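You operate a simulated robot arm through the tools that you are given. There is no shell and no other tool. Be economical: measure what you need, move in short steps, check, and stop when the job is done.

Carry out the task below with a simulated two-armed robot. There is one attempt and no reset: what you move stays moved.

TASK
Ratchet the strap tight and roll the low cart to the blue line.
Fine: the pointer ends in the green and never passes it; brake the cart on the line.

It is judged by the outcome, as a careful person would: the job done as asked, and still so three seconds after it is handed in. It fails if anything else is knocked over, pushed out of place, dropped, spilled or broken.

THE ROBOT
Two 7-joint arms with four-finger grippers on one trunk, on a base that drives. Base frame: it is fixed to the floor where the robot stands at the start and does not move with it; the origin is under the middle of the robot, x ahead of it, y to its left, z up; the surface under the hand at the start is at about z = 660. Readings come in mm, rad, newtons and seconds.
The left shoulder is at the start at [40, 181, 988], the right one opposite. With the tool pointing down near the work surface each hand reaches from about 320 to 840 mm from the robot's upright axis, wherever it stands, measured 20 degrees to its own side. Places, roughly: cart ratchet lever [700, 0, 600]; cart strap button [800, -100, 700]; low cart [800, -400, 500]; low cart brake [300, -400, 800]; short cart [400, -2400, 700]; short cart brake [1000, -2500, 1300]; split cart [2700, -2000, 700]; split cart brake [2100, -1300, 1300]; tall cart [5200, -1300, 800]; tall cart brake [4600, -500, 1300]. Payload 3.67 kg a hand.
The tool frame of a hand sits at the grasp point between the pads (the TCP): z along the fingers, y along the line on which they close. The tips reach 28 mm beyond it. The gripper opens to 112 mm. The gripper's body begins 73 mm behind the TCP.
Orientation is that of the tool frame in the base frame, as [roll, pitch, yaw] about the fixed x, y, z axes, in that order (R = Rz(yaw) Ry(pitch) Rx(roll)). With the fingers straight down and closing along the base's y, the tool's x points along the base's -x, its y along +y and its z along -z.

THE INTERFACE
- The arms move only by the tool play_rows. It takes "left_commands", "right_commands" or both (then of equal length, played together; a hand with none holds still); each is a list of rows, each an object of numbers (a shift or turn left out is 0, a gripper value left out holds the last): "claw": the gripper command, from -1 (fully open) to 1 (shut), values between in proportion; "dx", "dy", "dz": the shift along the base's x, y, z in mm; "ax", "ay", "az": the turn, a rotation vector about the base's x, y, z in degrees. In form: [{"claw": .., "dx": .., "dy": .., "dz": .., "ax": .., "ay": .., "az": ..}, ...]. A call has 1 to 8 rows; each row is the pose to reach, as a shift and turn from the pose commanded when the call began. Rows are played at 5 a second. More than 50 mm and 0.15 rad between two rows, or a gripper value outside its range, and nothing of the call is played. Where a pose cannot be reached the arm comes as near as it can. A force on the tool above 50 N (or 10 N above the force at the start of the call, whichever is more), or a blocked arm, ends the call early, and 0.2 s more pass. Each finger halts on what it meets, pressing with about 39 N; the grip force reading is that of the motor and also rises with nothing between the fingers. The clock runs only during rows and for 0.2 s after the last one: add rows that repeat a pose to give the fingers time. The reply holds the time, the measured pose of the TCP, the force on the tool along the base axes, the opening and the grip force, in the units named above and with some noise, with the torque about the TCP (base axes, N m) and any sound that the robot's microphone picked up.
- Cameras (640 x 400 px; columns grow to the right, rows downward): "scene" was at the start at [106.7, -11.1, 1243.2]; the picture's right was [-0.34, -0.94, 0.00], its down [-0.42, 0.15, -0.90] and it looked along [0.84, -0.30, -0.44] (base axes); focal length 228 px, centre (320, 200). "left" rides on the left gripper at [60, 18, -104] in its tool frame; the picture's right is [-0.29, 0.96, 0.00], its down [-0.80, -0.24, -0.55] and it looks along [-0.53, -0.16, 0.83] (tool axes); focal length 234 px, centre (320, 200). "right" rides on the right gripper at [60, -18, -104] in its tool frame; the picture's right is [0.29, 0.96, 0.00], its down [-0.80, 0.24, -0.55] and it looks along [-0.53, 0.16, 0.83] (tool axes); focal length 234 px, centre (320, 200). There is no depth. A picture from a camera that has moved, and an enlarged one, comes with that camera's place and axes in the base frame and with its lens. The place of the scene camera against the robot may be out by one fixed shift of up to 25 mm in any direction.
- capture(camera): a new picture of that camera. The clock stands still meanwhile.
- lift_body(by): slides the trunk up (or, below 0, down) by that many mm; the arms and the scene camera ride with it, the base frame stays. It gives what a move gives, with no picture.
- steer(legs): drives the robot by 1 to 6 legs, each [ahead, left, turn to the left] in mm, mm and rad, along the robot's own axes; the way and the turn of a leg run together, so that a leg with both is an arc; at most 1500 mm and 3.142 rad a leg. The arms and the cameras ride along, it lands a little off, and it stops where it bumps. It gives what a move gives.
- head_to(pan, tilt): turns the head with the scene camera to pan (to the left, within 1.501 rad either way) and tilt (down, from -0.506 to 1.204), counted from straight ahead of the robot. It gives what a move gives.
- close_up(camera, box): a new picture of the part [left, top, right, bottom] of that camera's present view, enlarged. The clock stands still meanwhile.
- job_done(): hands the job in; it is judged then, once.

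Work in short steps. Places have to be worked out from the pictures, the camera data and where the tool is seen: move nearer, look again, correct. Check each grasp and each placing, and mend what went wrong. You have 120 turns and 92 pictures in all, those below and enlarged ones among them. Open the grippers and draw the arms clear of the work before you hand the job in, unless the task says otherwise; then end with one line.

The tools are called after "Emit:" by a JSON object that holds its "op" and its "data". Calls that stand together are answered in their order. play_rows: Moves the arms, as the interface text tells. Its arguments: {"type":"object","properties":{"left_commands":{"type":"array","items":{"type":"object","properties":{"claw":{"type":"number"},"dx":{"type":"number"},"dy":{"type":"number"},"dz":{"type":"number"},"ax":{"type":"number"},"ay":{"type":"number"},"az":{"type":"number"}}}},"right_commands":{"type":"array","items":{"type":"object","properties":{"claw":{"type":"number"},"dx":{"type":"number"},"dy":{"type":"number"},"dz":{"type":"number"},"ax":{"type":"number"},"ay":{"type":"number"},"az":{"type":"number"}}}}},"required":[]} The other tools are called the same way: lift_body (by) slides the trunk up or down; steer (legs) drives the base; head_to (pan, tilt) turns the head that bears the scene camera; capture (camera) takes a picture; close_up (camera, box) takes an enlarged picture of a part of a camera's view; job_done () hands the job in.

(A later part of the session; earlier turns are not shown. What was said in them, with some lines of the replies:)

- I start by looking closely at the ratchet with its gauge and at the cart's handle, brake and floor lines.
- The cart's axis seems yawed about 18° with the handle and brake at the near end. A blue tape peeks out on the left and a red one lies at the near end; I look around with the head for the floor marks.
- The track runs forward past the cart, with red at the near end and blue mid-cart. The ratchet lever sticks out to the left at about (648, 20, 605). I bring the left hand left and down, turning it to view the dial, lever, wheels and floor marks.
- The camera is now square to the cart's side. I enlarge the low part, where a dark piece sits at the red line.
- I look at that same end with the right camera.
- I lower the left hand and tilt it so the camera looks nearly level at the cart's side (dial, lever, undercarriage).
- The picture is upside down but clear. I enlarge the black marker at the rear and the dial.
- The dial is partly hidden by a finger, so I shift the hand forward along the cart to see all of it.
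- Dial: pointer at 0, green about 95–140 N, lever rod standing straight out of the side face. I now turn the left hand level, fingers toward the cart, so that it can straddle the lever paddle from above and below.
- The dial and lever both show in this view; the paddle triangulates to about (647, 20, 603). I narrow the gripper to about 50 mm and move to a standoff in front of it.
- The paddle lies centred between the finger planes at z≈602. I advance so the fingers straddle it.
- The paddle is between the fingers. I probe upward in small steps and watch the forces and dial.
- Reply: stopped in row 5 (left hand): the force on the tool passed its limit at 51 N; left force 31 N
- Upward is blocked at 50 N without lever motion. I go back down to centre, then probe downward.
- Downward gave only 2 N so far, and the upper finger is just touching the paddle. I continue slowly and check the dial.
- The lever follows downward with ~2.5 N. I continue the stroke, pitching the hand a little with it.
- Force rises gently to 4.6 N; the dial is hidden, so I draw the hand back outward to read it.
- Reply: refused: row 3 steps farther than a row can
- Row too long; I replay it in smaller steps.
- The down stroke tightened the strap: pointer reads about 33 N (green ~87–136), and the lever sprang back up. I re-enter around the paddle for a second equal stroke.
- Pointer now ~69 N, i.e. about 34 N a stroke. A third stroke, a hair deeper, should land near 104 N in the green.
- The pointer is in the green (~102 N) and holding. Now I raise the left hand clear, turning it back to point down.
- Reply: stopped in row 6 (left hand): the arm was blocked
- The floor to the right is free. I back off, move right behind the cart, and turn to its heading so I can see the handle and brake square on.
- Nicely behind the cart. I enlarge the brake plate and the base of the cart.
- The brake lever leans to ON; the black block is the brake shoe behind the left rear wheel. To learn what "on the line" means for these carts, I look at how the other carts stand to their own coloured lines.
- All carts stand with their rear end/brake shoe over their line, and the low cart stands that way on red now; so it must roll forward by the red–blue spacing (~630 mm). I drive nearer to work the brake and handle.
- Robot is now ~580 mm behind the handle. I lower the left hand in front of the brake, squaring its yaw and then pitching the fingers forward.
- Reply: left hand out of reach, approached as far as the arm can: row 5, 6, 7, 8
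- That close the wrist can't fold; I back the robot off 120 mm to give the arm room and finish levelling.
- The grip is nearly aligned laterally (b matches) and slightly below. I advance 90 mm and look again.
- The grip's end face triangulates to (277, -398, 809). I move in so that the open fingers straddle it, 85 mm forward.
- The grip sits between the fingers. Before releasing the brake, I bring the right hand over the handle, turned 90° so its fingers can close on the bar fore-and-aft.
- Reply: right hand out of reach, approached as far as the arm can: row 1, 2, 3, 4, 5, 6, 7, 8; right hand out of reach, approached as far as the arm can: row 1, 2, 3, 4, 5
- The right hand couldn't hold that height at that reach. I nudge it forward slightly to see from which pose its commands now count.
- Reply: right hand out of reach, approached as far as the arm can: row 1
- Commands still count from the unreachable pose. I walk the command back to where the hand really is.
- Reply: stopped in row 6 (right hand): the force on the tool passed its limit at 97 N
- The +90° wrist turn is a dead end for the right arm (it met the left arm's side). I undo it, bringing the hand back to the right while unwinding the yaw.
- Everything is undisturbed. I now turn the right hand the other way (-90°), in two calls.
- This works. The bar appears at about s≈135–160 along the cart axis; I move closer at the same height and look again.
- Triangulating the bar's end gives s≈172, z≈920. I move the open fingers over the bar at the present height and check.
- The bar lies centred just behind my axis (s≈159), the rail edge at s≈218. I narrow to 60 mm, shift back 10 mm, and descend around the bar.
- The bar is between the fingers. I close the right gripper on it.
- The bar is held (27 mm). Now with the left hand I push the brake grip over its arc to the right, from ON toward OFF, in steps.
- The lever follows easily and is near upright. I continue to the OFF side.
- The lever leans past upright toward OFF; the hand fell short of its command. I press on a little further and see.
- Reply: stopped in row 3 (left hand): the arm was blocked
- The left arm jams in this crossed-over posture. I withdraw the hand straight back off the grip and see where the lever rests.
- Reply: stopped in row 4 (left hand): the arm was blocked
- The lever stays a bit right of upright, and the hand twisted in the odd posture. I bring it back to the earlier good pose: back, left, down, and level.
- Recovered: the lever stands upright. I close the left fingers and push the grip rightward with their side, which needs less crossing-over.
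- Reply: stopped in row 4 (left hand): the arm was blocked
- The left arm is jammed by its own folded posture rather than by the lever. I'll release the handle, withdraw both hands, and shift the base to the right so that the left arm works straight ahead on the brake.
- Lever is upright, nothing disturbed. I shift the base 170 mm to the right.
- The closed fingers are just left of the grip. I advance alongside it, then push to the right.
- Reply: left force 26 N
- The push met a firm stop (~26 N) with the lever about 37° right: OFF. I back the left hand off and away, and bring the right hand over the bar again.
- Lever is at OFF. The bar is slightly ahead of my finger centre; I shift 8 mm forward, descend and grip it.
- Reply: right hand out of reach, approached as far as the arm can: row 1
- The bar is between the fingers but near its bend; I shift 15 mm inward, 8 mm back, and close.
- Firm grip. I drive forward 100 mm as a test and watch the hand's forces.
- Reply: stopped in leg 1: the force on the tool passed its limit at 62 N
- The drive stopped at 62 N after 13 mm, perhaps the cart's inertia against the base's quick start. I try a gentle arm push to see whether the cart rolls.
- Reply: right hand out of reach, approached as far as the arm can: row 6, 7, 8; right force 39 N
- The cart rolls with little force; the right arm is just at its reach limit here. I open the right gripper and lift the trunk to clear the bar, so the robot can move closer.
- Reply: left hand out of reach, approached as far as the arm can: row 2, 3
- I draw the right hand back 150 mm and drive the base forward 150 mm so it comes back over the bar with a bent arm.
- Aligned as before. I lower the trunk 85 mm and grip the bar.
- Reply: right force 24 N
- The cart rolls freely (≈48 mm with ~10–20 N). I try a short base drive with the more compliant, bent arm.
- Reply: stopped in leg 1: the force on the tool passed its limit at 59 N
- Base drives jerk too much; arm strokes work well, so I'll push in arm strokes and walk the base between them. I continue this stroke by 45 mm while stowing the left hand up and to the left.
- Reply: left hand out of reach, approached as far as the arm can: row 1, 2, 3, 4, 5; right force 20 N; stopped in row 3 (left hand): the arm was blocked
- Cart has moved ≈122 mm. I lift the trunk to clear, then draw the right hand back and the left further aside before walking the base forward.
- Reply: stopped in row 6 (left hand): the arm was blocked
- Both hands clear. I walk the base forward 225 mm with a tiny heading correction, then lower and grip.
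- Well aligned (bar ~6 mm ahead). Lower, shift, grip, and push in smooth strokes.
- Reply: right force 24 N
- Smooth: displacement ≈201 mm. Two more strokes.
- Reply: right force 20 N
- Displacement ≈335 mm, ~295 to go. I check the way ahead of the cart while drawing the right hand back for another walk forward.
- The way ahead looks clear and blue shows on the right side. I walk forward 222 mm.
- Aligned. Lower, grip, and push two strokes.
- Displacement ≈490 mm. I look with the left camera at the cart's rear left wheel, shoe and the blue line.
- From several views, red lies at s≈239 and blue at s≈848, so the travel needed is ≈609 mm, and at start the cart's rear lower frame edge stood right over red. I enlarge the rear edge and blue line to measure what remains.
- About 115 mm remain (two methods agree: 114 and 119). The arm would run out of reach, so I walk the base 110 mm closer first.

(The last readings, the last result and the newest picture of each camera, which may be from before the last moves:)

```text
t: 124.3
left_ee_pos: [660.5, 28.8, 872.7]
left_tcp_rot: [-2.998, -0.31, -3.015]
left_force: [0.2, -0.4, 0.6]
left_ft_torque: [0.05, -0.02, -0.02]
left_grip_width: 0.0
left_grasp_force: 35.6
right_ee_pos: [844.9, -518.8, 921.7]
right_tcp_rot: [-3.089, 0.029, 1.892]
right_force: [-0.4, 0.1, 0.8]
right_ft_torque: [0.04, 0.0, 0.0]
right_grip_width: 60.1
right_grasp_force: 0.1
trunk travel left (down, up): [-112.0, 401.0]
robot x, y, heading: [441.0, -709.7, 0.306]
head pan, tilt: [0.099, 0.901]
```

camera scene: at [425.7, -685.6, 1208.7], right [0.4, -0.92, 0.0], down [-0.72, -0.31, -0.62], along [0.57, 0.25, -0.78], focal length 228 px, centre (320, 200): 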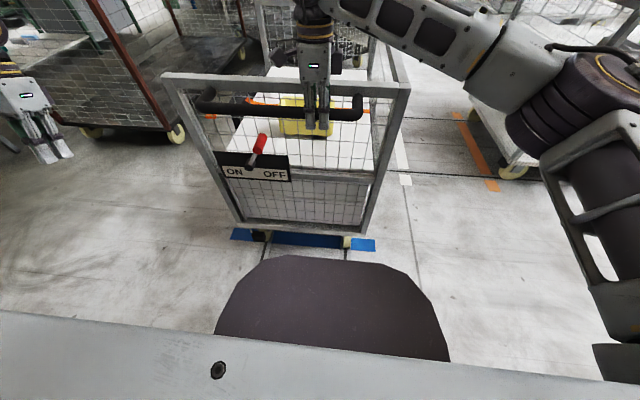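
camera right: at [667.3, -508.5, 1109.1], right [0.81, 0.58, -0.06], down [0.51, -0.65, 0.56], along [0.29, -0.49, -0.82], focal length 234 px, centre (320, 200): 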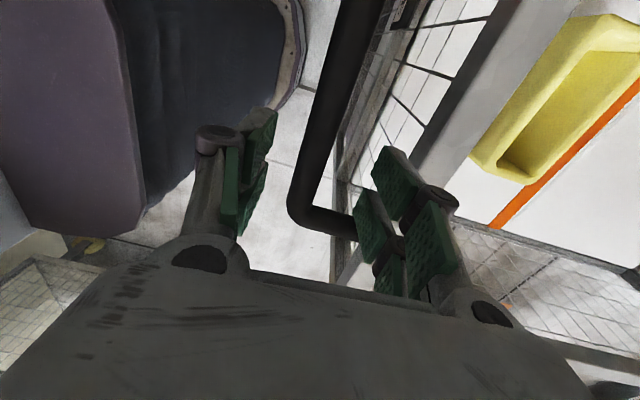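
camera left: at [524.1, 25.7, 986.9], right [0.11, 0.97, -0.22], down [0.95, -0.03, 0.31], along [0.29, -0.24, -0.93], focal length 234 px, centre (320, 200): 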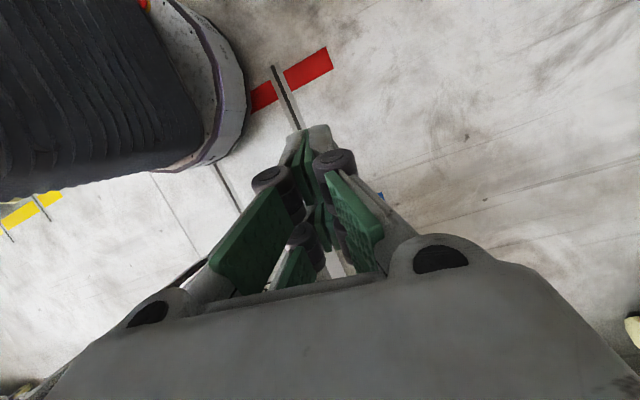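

In place around the bar again. Grip and push 74 mm, then 35 mm, leaving a small remainder for a final measured nudge.

Emit:
{"op": "play_rows", "data": {"right_commands": [{"dx": 2, "dy": 1, "claw": 0.3}, {"dx": 2, "dy": 1, "claw": 0.6}, {"dx": 2, "dy": 1, "claw": 0.75}, {"dx": 2, "dy": 1, "claw": 0.75}]}}

Emit:
{"op": "play_rows", "data": {"right_commands": [{"dx": 2, "dy": 0.6}, {"dx": 8, "dy": 2.6}, {"dx": 18, "dy": 5.8}, {"dx": 31, "dy": 10}, {"dx": 44, "dy": 14.1}, {"dx": 56, "dy": 18}, {"dx": 65, "dy": 20.8}, {"dx": 70, "dy": 22.4}]}}

Emit:
{"op": "play_rows", "data": {"right_commands": [{"dx": 1, "dy": 0.3}, {"dx": 4, "dy": 1.3}, {"dx": 9, "dy": 2.9}, {"dx": 15, "dy": 4.8}, {"dx": 21, "dy": 6.7}, {"dx": 27, "dy": 8.6}, {"dx": 31, "dy": 9.9}, {"dx": 33, "dy": 10.6}]}}

Emit:
{"op": "close_up", "data": {"camera": "scene", "box": [220, 190, 390, 290]}}

```text
t: 125.3
left_ee_pos: [661.5, 29.3, 871.7]
left_tcp_rot: [-2.997, -0.31, -3.014]
left_force: [0.0, -0.1, -0.5]
left_ft_torque: [-0.04, 0.0, 0.06]
left_grip_width: 0.0
left_grasp_force: 35.5
right_ee_pos: [847.0, -516.6, 920.8]
right_tcp_rot: [-3.09, 0.028, 1.891]
right_force: [5.6, 3.7, 1.9]
right_ft_torque: [0.09, -0.04, -0.99]
right_grip_width: 24.7
right_grasp_force: 45.3
trunk travel left (down, up): [-112.0, 401.0]
robot x, y, heading: [439.9, -711.8, 0.309]
head pan, tilt: [0.099, 0.901]
```

```text
t: 127.1
left_ee_pos: [660.4, 29.9, 871.2]
left_tcp_rot: [-2.996, -0.309, -3.014]
left_force: [-0.1, -0.2, 0.5]
left_ft_torque: [-0.04, -0.03, -0.01]
left_grip_width: 0.2
left_grasp_force: 35.5
right_ee_pos: [916.1, -493.4, 921.4]
right_tcp_rot: [-3.09, 0.029, 1.894]
right_force: [-6.4, 5.5, -8.6]
right_ft_torque: [-1.07, -0.2, -1.15]
right_grip_width: 24.7
right_grasp_force: 45.3
trunk travel left (down, up): [-112.0, 401.0]
robot x, y, heading: [437.5, -706.9, 0.302]
head pan, tilt: [0.099, 0.901]
```

```text
t: 128.9
left_ee_pos: [660.6, 29.8, 872.5]
left_tcp_rot: [-2.999, -0.311, -3.015]
left_force: [0.2, 0.1, 0.0]
left_ft_torque: [0.02, 0.01, 0.0]
left_grip_width: 0.2
left_grasp_force: 35.7
right_ee_pos: [950.1, -484.1, 921.1]
right_tcp_rot: [-3.09, 0.027, 1.892]
right_force: [-11.3, 7.7, -4.3]
right_ft_torque: [0.57, 0.32, -1.06]
right_grip_width: 24.7
right_grasp_force: 45.2
trunk travel left (down, up): [-112.0, 401.0]
robot x, y, heading: [437.9, -710.5, 0.311]
head pan, tilt: [0.099, 0.901]
```

```text
3.76 times, centred on (305, 240) of scene
camera zoom: at [527.4, -652.4, 1208.7], right [0.4, -0.92, 0.0], down [-0.72, -0.31, -0.62], along [0.57, 0.24, -0.78], focal length 860 px, centre (376, 49)
```

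zoom: 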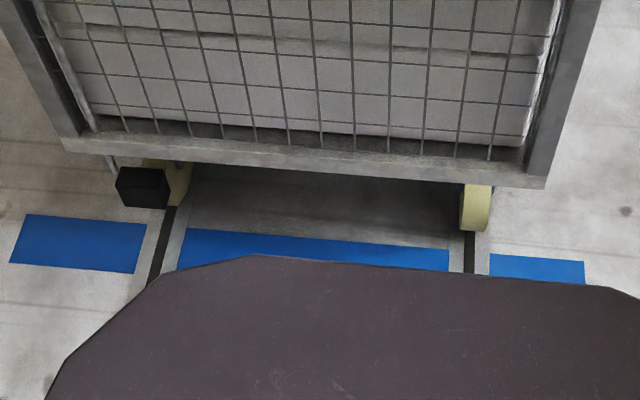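

Rear edge is within ~10 mm of its target relation to blue. I nudge 7 mm more, then keep the right hand holding while I set up the left for the brake.

Emit:
{"op": "play_rows", "data": {"right_commands": [{"dx": 1, "dy": 0.3}, {"dx": 3, "dy": 1}, {"dx": 5, "dy": 1.6}, {"dx": 6.7, "dy": 2.1}, {"dx": 6.7, "dy": 2.1}]}}

Emit:
{"op": "head_to", "data": {"pan": 0.2, "tilt": 0.7}}

Emit:
{"op": "capture", "data": {"camera": "scene"}}

```text
t: 130.1
left_ee_pos: [659.7, 30.1, 871.5]
left_tcp_rot: [-2.998, -0.312, -3.014]
left_force: [0.2, -0.4, 0.7]
left_ft_torque: [0.01, -0.03, 0.02]
left_grip_width: 0.1
left_grasp_force: 35.5
right_ee_pos: [955.7, -479.3, 920.4]
right_tcp_rot: [-3.088, 0.028, 1.893]
right_force: [-12.5, 11.8, -10.1]
right_ft_torque: [0.76, 0.08, -1.28]
right_grip_width: 24.7
right_grasp_force: 44.9
trunk travel left (down, up): [-112.0, 401.0]
robot x, y, heading: [437.5, -706.4, 0.308]
head pan, tilt: [0.099, 0.901]
```

```text
t: 130.9
left_ee_pos: [660.1, 29.1, 871.8]
left_tcp_rot: [-2.997, -0.311, -3.013]
left_force: [1.3, -0.3, -0.9]
left_ft_torque: [0.01, -0.01, 0.04]
left_grip_width: 0.0
left_grasp_force: 35.8
right_ee_pos: [956.1, -479.8, 920.3]
right_tcp_rot: [-3.088, 0.027, 1.893]
right_force: [-13.0, 12.0, -12.3]
right_ft_torque: [0.54, 0.1, -1.25]
right_grip_width: 24.7
right_grasp_force: 45.2
trunk travel left (down, up): [-112.0, 401.0]
robot x, y, heading: [441.3, -711.1, 0.304]
head pan, tilt: [0.201, 0.7]
```

```text
18 pictures are left
camera scene: at [532.5, -640.1, 1224.7], right [0.49, -0.87, 0.0], down [-0.56, -0.31, -0.76], along [0.67, 0.37, -0.65], focal length 228 px, centre (320, 200)
```

scene: 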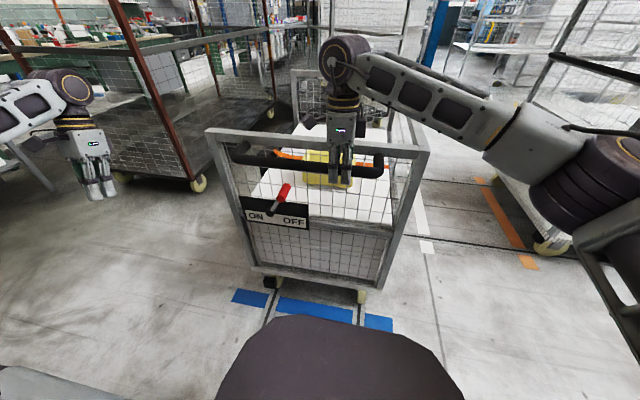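

Everything stands well. I bring the left hand around behind the cart toward the brake (right of the lever), straightening its wrist on the way.

Emit:
{"op": "play_rows", "data": {"left_commands": [{"dx": 15, "dy": -45, "dz": 8, "ax": 1.3, "ay": -2, "az": 1.3}, {"dx": 30, "dy": -90, "dz": 16, "ax": 2.6, "ay": -4, "az": 2.6}, {"dx": 45, "dy": -135, "dz": 24, "ax": 3.9, "ay": -6, "az": 3.9}, {"dx": 60, "dy": -180, "dz": 32, "ax": 5.2, "ay": -8, "az": 5.2}, {"dx": 75, "dy": -225, "dz": 40, "ax": 6.5, "ay": -10, "az": 6.5}, {"dx": 90, "dy": -270, "dz": 48, "ax": 7.8, "ay": -12, "az": 7.8}, {"dx": 105, "dy": -315, "dz": 56, "ax": 9.1, "ay": -14, "az": 9.1}, {"dx": 118, "dy": -355, "dz": 60, "ax": 10.4, "ay": -16, "az": 10.2}]}}

```text
t: 132.7
left_ee_pos: [776.5, -325.8, 931.9]
left_tcp_rot: [-3.112, 0.001, -2.813]
left_force: [0.1, 0.2, 0.0]
left_ft_torque: [0.02, -0.01, 0.0]
left_grip_width: 0.0
left_grasp_force: 36.3
right_ee_pos: [956.1, -479.4, 920.5]
right_tcp_rot: [-3.089, 0.028, 1.895]
right_force: [-10.4, 11.0, -12.8]
right_ft_torque: [0.32, 0.21, -1.08]
right_grip_width: 24.9
right_grasp_force: 44.8
trunk travel left (down, up): [-112.0, 401.0]
robot x, y, heading: [440.4, -713.4, 0.305]
head pan, tilt: [0.201, 0.7]
```

I now pitch the left fingers forward while lowering to brake height, right of the lever and still behind it.

Emit:
{"op": "play_rows", "data": {"left_commands": [{"dx": 10, "dy": -7, "dz": -14, "ax": 2.5, "ay": -8}, {"dx": 20, "dy": -15, "dz": -30, "ax": 5, "ay": -16}, {"dx": 30, "dy": -22, "dz": -46, "ax": 7.5, "ay": -24}, {"dx": 40, "dy": -30, "dz": -62, "ax": 10, "ay": -32}, {"dx": 50, "dy": -38, "dz": -78, "ax": 12.5, "ay": -40}, {"dx": 60, "dy": -45, "dz": -94, "ax": 15, "ay": -48}, {"dx": 70, "dy": -53, "dz": -110, "ax": 17.5, "ay": -56}, {"dx": 80, "dy": -60, "dz": -125, "ax": 20, "ay": -64}]}}

Emit:
{"op": "play_rows", "data": {"left_commands": [{"ax": 2.5, "ay": -8}, {"ax": 5, "ay": -16}, {"ax": 6.6, "ay": -21}]}}

Emit:
{"op": "capture", "data": {"camera": "left"}}

```text
t: 134.5
left_ee_pos: [876.7, -383.3, 801.0]
left_tcp_rot: [-3.052, 1.172, -2.774]
left_force: [-0.1, -0.7, 0.3]
left_ft_torque: [-0.03, -0.03, 0.05]
left_grip_width: 0.2
left_grasp_force: 35.6
left hand out of reach, approached as far as the arm can: row 5, 6, 7, 8
right_ee_pos: [956.1, -480.4, 921.4]
right_tcp_rot: [-3.088, 0.029, 1.893]
right_force: [-11.8, 14.2, -12.4]
right_ft_torque: [0.12, -0.04, -1.18]
right_grip_width: 24.7
right_grasp_force: 44.8
trunk travel left (down, up): [-112.0, 401.0]
robot x, y, heading: [440.2, -708.1, 0.308]
head pan, tilt: [0.201, 0.7]
```

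```text
t: 135.3
left_ee_pos: [875.5, -383.9, 802.4]
left_tcp_rot: [-2.031, 1.543, -1.756]
left_force: [-0.1, 0.3, 0.3]
left_ft_torque: [0.01, -0.02, 0.0]
left_grip_width: 0.1
left_grasp_force: 35.5
right_ee_pos: [955.9, -480.8, 920.4]
right_tcp_rot: [-3.088, 0.03, 1.894]
right_force: [-11.5, 14.2, -11.4]
right_ft_torque: [-0.04, -0.13, -1.19]
right_grip_width: 24.5
right_grasp_force: 45.2
trunk travel left (down, up): [-112.0, 401.0]
robot x, y, heading: [436.6, -707.1, 0.307]
head pan, tilt: [0.201, 0.7]
```

```text
17 pictures are left
camera left: at [769.4, -396.7, 743.3], right [-0.26, 0.93, 0.26], down [-0.46, -0.36, 0.81], along [0.85, 0.09, 0.52], focal length 234 px, centre (320, 200)
```

left: 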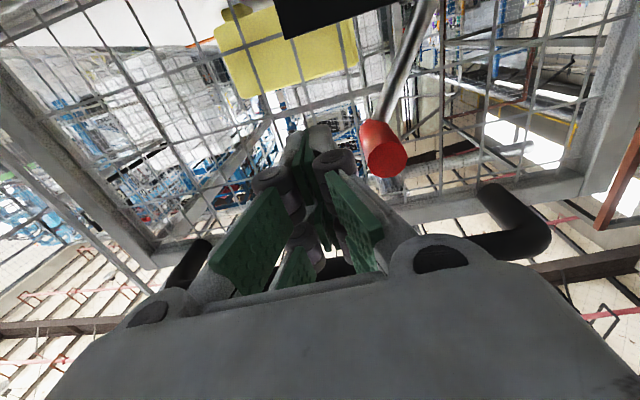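

The closed fingers sit just right of the OFF grip at the right height. I advance alongside it and sweep the lever left to ON.

Emit:
{"op": "play_rows", "data": {"left_commands": [{"dx": 23, "dy": 7}, {"dx": 45, "dy": 14}]}}

Emit:
{"op": "play_rows", "data": {"left_commands": [{"dx": -6, "dy": 19, "dz": 6}, {"dx": -12, "dy": 38, "dz": 14}, {"dx": -18, "dy": 57, "dz": 20}, {"dx": -24, "dy": 76, "dz": 22}, {"dx": -30, "dy": 95, "dz": 19}, {"dx": -36, "dy": 114, "dz": 12}, {"dx": -41, "dy": 129, "dz": 4}, {"dx": -43, "dy": 136, "dz": 0}]}}

Emit:
{"op": "close_up", "data": {"camera": "scene", "box": [190, 110, 430, 260]}}

```text
t: 135.9
left_ee_pos: [919.5, -371.4, 801.0]
left_tcp_rot: [-2.091, 1.544, -1.815]
left_force: [0.1, -0.8, 0.1]
left_ft_torque: [-0.02, 0.04, 0.06]
left_grip_width: 0.5
left_grasp_force: 35.7
right_ee_pos: [955.3, -480.7, 919.2]
right_tcp_rot: [-3.089, 0.029, 1.892]
right_force: [-10.5, 13.7, -10.7]
right_ft_torque: [-0.11, 0.11, -1.17]
right_grip_width: 24.7
right_grasp_force: 45.1
trunk travel left (down, up): [-112.0, 401.0]
robot x, y, heading: [439.3, -709.9, 0.307]
head pan, tilt: [0.201, 0.7]
```

```text
t: 137.7
left_ee_pos: [877.2, -236.4, 801.0]
left_tcp_rot: [-1.989, 1.545, -1.72]
left_force: [4.8, -11.9, 5.3]
left_ft_torque: [0.25, 0.13, 0.14]
left_grip_width: 0.0
left_grasp_force: 36.4
right_ee_pos: [956.7, -480.5, 921.4]
right_tcp_rot: [-3.09, 0.029, 1.894]
right_force: [-8.0, 22.8, -9.8]
right_ft_torque: [-1.01, -0.07, -1.18]
right_grip_width: 24.6
right_grasp_force: 45.6
trunk travel left (down, up): [-112.0, 401.0]
robot x, y, heading: [436.9, -712.6, 0.305]
head pan, tilt: [0.201, 0.7]
```

```text
2.67 times, centred on (310, 185) of scene
camera zoom: at [533.1, -640.4, 1224.8], right [0.49, -0.87, 0.0], down [-0.56, -0.31, -0.76], along [0.67, 0.37, -0.64], focal length 609 px, centre (347, 240)
```

zoom: 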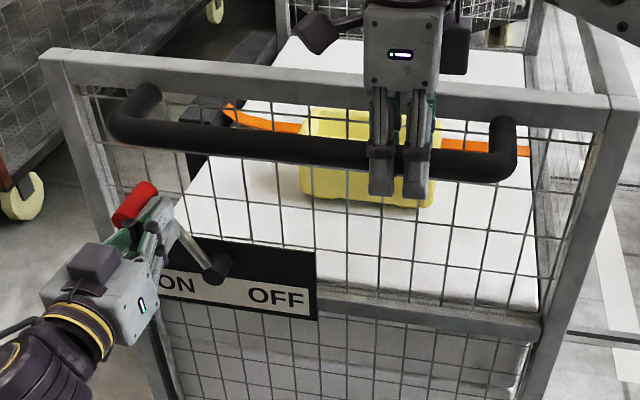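

The lever leans fully left and resistance has begun (13 N). I press a little further onto the stop, then withdraw.

Emit:
{"op": "play_rows", "data": {"left_commands": [{"dx": -2, "dy": 5, "dz": -3}, {"dx": -4, "dy": 11, "dz": -6}, {"dx": -5, "dy": 15, "dz": -8}]}}

Emit:
{"op": "play_rows", "data": {"left_commands": [{"dx": 6, "dy": -20, "dz": 2}, {"dx": -32, "dy": -32}, {"dx": -65, "dy": -42}, {"dx": -65, "dy": -42}]}}

Emit:
{"op": "close_up", "data": {"camera": "scene", "box": [190, 110, 430, 260]}}

```text
t: 138.2
left_ee_pos: [876.4, -236.7, 799.8]
left_tcp_rot: [-1.713, 1.547, -1.458]
left_force: [0.1, -6.8, 0.4]
left_ft_torque: [0.1, 0.01, 0.13]
left_grip_width: 0.1
left_grasp_force: 35.7
right_ee_pos: [957.4, -481.3, 920.2]
right_tcp_rot: [-3.09, 0.022, 1.89]
right_force: [2.8, 1.0, 0.0]
right_ft_torque: [0.3, -0.04, -0.22]
right_grip_width: 24.7
right_grasp_force: 45.4
trunk travel left (down, up): [-112.0, 401.0]
robot x, y, heading: [439.2, -707.9, 0.307]
head pan, tilt: [0.201, 0.7]
stopped in row 2 (left hand): the force on the tool passed its limit at 54 N (the readings are from after the stop); the commanded pose is now the measured one
```

```text
t: 139.2
left_ee_pos: [813.8, -276.7, 798.4]
left_tcp_rot: [-1.755, 1.546, -1.496]
left_force: [0.1, -1.0, 0.7]
left_ft_torque: [0.0, 0.03, -0.03]
left_grip_width: 0.0
left_grasp_force: 36.2
right_ee_pos: [957.7, -480.9, 920.3]
right_tcp_rot: [-3.09, 0.022, 1.891]
right_force: [4.0, -3.3, 0.0]
right_ft_torque: [0.13, 0.02, -0.83]
right_grip_width: 24.6
right_grasp_force: 45.2
trunk travel left (down, up): [-112.0, 401.0]
robot x, y, heading: [442.4, -705.1, 0.304]
head pan, tilt: [0.201, 0.7]
```

```text
2.67 times, centred on (310, 185) of scene
camera zoom: at [533.9, -642.6, 1224.8], right [0.48, -0.87, 0.0], down [-0.56, -0.31, -0.76], along [0.67, 0.37, -0.64], focal length 609 px, centre (347, 240)
```

zoom: 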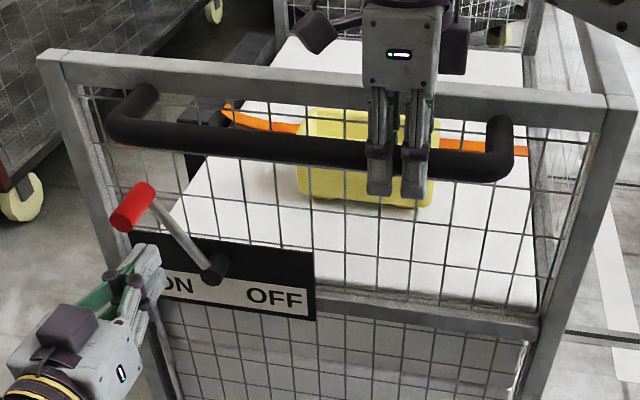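

The brake is hard ON. I release the handle, lift clear, draw back, and back the base away.

Emit:
{"op": "play_rows", "data": {"right_commands": [{"claw": -0.07}, {"claw": -0.07}, {"claw": -0.07}]}}

Emit:
{"op": "lift_body", "data": {"by": 85}}

Emit:
{"op": "steer", "data": {"legs": [[-450, 0, 0]]}}

Emit:
{"op": "head_to", "data": {"pan": 0.1, "tilt": 0.55}}

Emit:
{"op": "capture", "data": {"camera": "scene"}}

```text
t: 140.0
left_ee_pos: [813.4, -275.9, 798.7]
left_tcp_rot: [-1.749, 1.545, -1.492]
left_force: [0.4, 0.1, -0.9]
left_ft_torque: [-0.05, -0.03, -0.01]
left_grip_width: 0.0
left_grasp_force: 36.0
right_ee_pos: [956.1, -480.9, 921.0]
right_tcp_rot: [-3.092, 0.022, 1.892]
right_force: [-0.2, -0.2, 0.2]
right_ft_torque: [0.02, 0.01, -0.02]
right_grip_width: 60.2
right_grasp_force: 0.1
trunk travel left (down, up): [-112.0, 401.0]
robot x, y, heading: [441.5, -715.9, 0.303]
head pan, tilt: [0.201, 0.7]
```

```text
t: 141.2
left_ee_pos: [815.5, -278.2, 884.6]
left_tcp_rot: [-1.762, 1.547, -1.505]
left_force: [0.0, -0.9, -0.8]
left_ft_torque: [-0.02, -0.06, -0.01]
left_grip_width: 0.1
left_grasp_force: 35.6
right_ee_pos: [956.9, -480.4, 1006.9]
right_tcp_rot: [-3.087, 0.023, 1.893]
right_force: [0.4, 0.1, 0.7]
right_ft_torque: [-0.02, 0.02, 0.0]
right_grip_width: 60.1
right_grasp_force: 0.1
trunk travel left (down, up): [-197.0, 316.0]
robot x, y, heading: [441.2, -713.2, 0.305]
head pan, tilt: [0.201, 0.7]
```

```text
t: 144.0
left_ee_pos: [387.5, -413.8, 884.6]
left_tcp_rot: [-1.718, 1.546, -1.465]
left_force: [-0.4, 0.0, 0.0]
left_ft_torque: [0.02, 0.02, -0.04]
left_grip_width: 0.0
left_grasp_force: 35.8
right_ee_pos: [528.1, -618.0, 1007.7]
right_tcp_rot: [-3.091, 0.022, 1.886]
right_force: [-0.3, -0.1, 0.4]
right_ft_torque: [-0.02, -0.03, -0.01]
right_grip_width: 59.9
right_grasp_force: 0.0
trunk travel left (down, up): [-197.0, 316.0]
robot x, y, heading: [12.9, -841.2, 0.299]
head pan, tilt: [0.201, 0.7]
```

```text
t: 144.7
left_ee_pos: [388.4, -414.9, 883.9]
left_tcp_rot: [-1.753, 1.547, -1.5]
left_force: [0.0, 0.4, 0.1]
left_ft_torque: [0.0, 0.0, 0.0]
left_grip_width: 0.0
left_grasp_force: 35.7
right_ee_pos: [528.7, -617.4, 1006.6]
right_tcp_rot: [-3.089, 0.021, 1.885]
right_force: [-0.2, 0.4, -0.1]
right_ft_torque: [-0.01, 0.0, 0.0]
right_grip_width: 60.1
right_grasp_force: 0.1
trunk travel left (down, up): [-197.0, 316.0]
robot x, y, heading: [12.2, -846.1, 0.299]
head pan, tilt: [0.099, 0.55]
```

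```text
14 pictures are left
camera scene: at [113.3, -782.6, 1323.8], right [0.39, -0.92, 0.0], down [-0.48, -0.2, -0.85], along [0.78, 0.33, -0.52], focal length 228 px, centre (320, 200)
```

scene: 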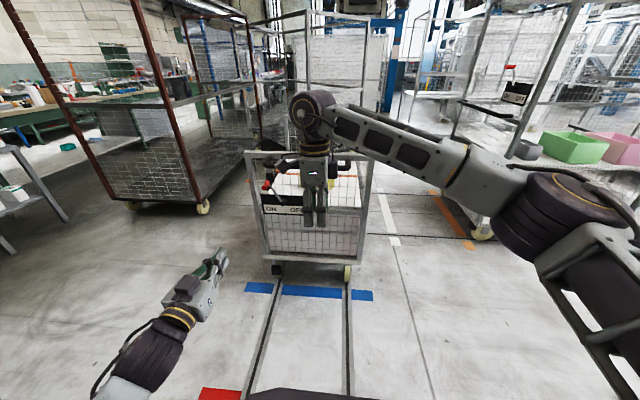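

The cart now sits on blue exactly as it did on red, braked. I check the tension dial once more by driving around to the left side.

Emit:
{"op": "steer", "data": {"legs": [[0, 1000, 0], [450, 0, 0]]}}

Emit:
{"op": "head_to", "data": {"pan": -0.5, "tilt": 0.5}}

Emit:
{"op": "capture", "data": {"camera": "scene"}}

```text
t: 152.4
left_ee_pos: [518.0, 675.2, 885.4]
left_tcp_rot: [-1.773, 1.547, -1.519]
left_force: [0.3, -0.1, 0.3]
left_ft_torque: [0.0, -0.05, -0.01]
left_grip_width: 0.0
left_grasp_force: 35.8
right_ee_pos: [659.3, 472.1, 1006.3]
right_tcp_rot: [-3.088, 0.024, 1.892]
right_force: [0.1, -0.1, -0.6]
right_ft_torque: [0.0, 0.03, 0.01]
right_grip_width: 59.6
right_grasp_force: 0.1
trunk travel left (down, up): [-197.0, 316.0]
robot x, y, heading: [142.3, 244.2, 0.309]
head pan, tilt: [0.099, 0.55]
```

```text
t: 153.4
left_ee_pos: [517.3, 675.4, 885.3]
left_tcp_rot: [-1.75, 1.546, -1.494]
left_force: [-0.5, 0.2, 0.5]
left_ft_torque: [-0.04, 0.01, -0.02]
left_grip_width: 0.0
left_grasp_force: 35.6
right_ee_pos: [659.5, 471.5, 1006.8]
right_tcp_rot: [-3.089, 0.022, 1.89]
right_force: [1.0, 0.1, -0.2]
right_ft_torque: [-0.01, 0.01, -0.02]
right_grip_width: 59.7
right_grasp_force: 0.1
trunk travel left (down, up): [-197.0, 316.0]
robot x, y, heading: [141.1, 244.2, 0.299]
head pan, tilt: [-0.499, 0.499]
```

```text
13 pictures are left
camera scene: at [251.8, 252.5, 1328.4], right [-0.19, -0.98, 0.0], down [-0.47, 0.09, -0.88], along [0.86, -0.17, -0.48], focal length 228 px, centre (320, 200)
```

scene: 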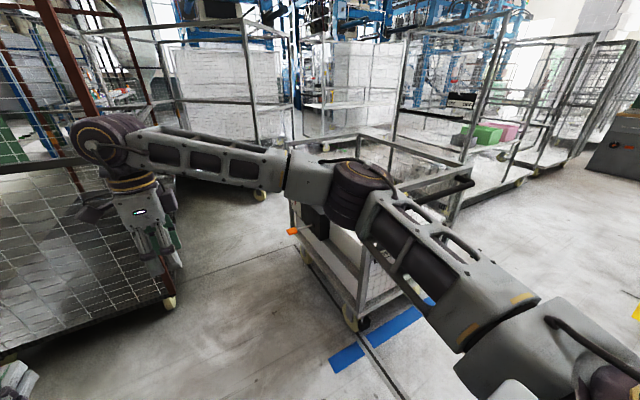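

The right arm blocks the dial. I move the right hand aside and turn the robot slightly so the dial lies straight ahead.

Emit:
{"op": "play_rows", "data": {"right_commands": [{"dx": 11, "dy": -36}, {"dx": 22, "dy": -72}, {"dx": 33, "dy": -108}, {"dx": 44, "dy": -144}, {"dx": 55, "dy": -180}, {"dx": 66, "dy": -216}, {"dx": 76, "dy": -240}]}}

Emit:
{"op": "steer", "data": {"legs": [[0, 0, -0.37]]}}

Emit:
{"op": "head_to", "data": {"pan": 0.0, "tilt": 0.45}}

Emit:
{"op": "capture", "data": {"camera": "scene"}}

```text
t: 155.0
left_ee_pos: [517.4, 675.8, 885.0]
left_tcp_rot: [-1.749, 1.545, -1.492]
left_force: [-0.3, 0.0, -0.3]
left_ft_torque: [-0.02, 0.0, 0.0]
left_grip_width: 0.0
left_grasp_force: 35.3
right_ee_pos: [735.3, 232.5, 1009.8]
right_tcp_rot: [-3.092, 0.023, 1.892]
right_force: [0.8, -0.1, 0.1]
right_ft_torque: [0.01, -0.03, -0.04]
right_grip_width: 60.1
right_grasp_force: 0.1
trunk travel left (down, up): [-197.0, 316.0]
robot x, y, heading: [144.8, 241.9, 0.308]
head pan, tilt: [-0.499, 0.499]
```

```text
t: 156.6
left_ee_pos: [650.2, 509.2, 885.1]
left_tcp_rot: [-1.749, 1.548, -1.865]
left_force: [0.4, -0.4, 0.3]
left_ft_torque: [-0.03, -0.01, -0.01]
left_grip_width: 0.0
left_grasp_force: 35.3
right_ee_pos: [689.5, 18.1, 1009.7]
right_tcp_rot: [-3.089, 0.022, 1.517]
right_force: [-0.4, 0.0, 0.7]
right_ft_torque: [0.02, -0.02, 0.01]
right_grip_width: 59.9
right_grasp_force: 0.1
trunk travel left (down, up): [-197.0, 316.0]
robot x, y, heading: [141.2, 244.8, -0.066]
head pan, tilt: [-0.499, 0.499]
```

```text
t: 157.6
left_ee_pos: [648.8, 509.3, 884.8]
left_tcp_rot: [-1.75, 1.546, -1.868]
left_force: [0.6, 0.4, 0.8]
left_ft_torque: [0.01, 0.0, 0.0]
left_grip_width: 0.2
left_grasp_force: 35.6
right_ee_pos: [690.6, 17.8, 1009.9]
right_tcp_rot: [-3.091, 0.021, 1.516]
right_force: [0.2, 0.1, 0.5]
right_ft_torque: [-0.01, -0.02, 0.0]
right_grip_width: 59.8
right_grasp_force: 0.1
trunk travel left (down, up): [-197.0, 316.0]
robot x, y, heading: [141.3, 242.3, -0.064]
head pan, tilt: [0.0, 0.45]
```

```text
12 pictures are left
camera scene: at [255.0, 255.9, 1332.9], right [-0.07, -1.0, 0.0], down [-0.43, 0.03, -0.9], along [0.9, -0.06, -0.44], focal length 228 px, centre (320, 200)
```

scene: 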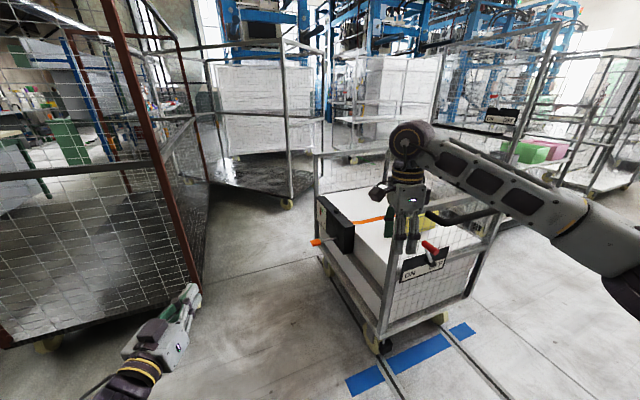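

I enlarge the dial and the rear wheel with the line.

Emit:
{"op": "close_up", "data": {"camera": "scene", "box": [305, 190, 365, 260]}}

Emit:
{"op": "close_up", "data": {"camera": "scene", "box": [330, 290, 490, 400]}}

```text
5.71 times, centred on (335, 225) of scene
camera zoom: at [255.0, 255.9, 1332.9], right [-0.07, -1.0, 0.0], down [-0.43, 0.03, -0.9], along [0.9, -0.06, -0.44], focal length 1306 px, centre (234, 57)
```

zoom: 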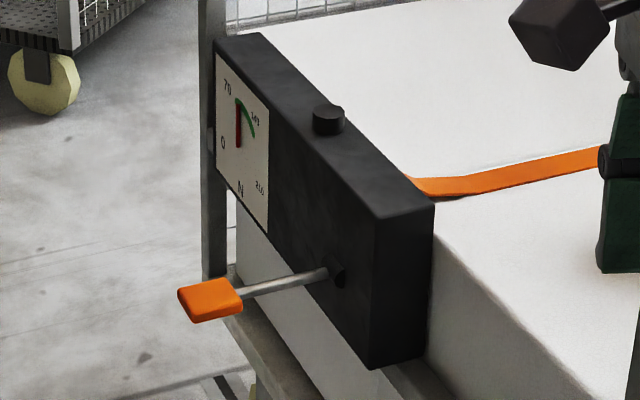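

```text
3.64 times, centred on (410, 345) of scene
camera zoom: at [255.0, 255.9, 1332.9], right [-0.07, -1.0, 0.0], down [-0.43, 0.03, -0.9], along [0.9, -0.06, -0.44], focal length 831 px, centre (-7, -327)
```

zoom: 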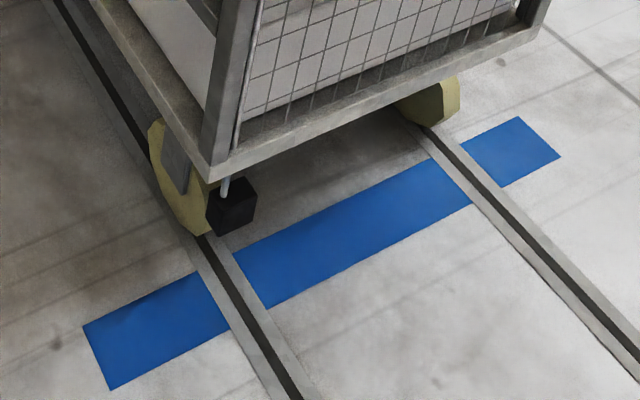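

The pointer looks near the start of the green; I enlarge it more to be sure.

Emit:
{"op": "close_up", "data": {"camera": "scene", "box": [315, 195, 345, 235]}}

```text
10.00 times, centred on (330, 215) of scene
camera zoom: at [255.0, 255.9, 1332.9], right [-0.07, -1.0, 0.0], down [-0.43, 0.03, -0.9], along [0.9, -0.06, -0.44], focal length 2285 px, centre (220, 50)
```

zoom: 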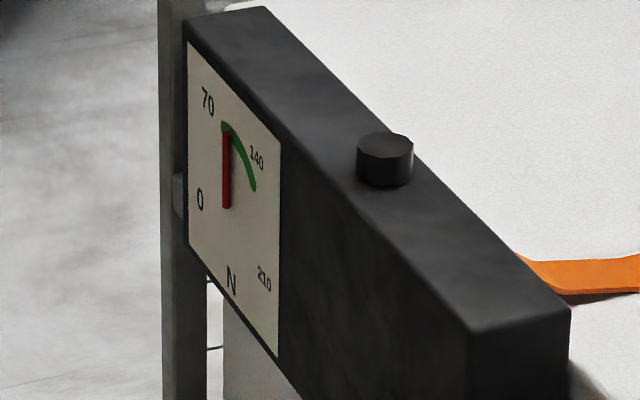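

The pointer is steady inside the green, brake ON, rear edge over the blue line, nothing else disturbed. I open the grippers in free space and hand in.

Emit:
{"op": "play_rows", "data": {"left_commands": [{"claw": -1}, {"claw": -1}, {"claw": -1}, {"claw": -1}], "right_commands": [{"claw": -1}, {"claw": -1}, {"claw": -1}, {"claw": -1}]}}

Emit:
{"op": "job_done", "data": {}}

```text
t: 158.6
left_ee_pos: [649.1, 509.6, 885.0]
left_tcp_rot: [-1.748, 1.545, -1.865]
left_force: [0.6, -0.6, -0.7]
left_ft_torque: [0.01, 0.01, 0.02]
left_grip_width: 112.0
left_grasp_force: 0.1
right_ee_pos: [689.5, 17.1, 1008.5]
right_tcp_rot: [-3.089, 0.022, 1.518]
right_force: [-0.3, 0.1, 0.6]
right_ft_torque: [-0.01, -0.01, 0.0]
right_grip_width: 112.1
right_grasp_force: 0.0
trunk travel left (down, up): [-197.0, 316.0]
robot x, y, heading: [140.1, 240.5, -0.071]
head pan, tilt: [0.0, 0.45]
```

```text
The job is handed in.
```

I handed the job in: the strap pointer is in the green, toward its low end at about 100 N, and it never passed the green. The low cart is braked with its rear edge over the blue line; I took that as "on the line" because it stood that way on red at the start, and its rear wheels are about 130 mm past the blue.
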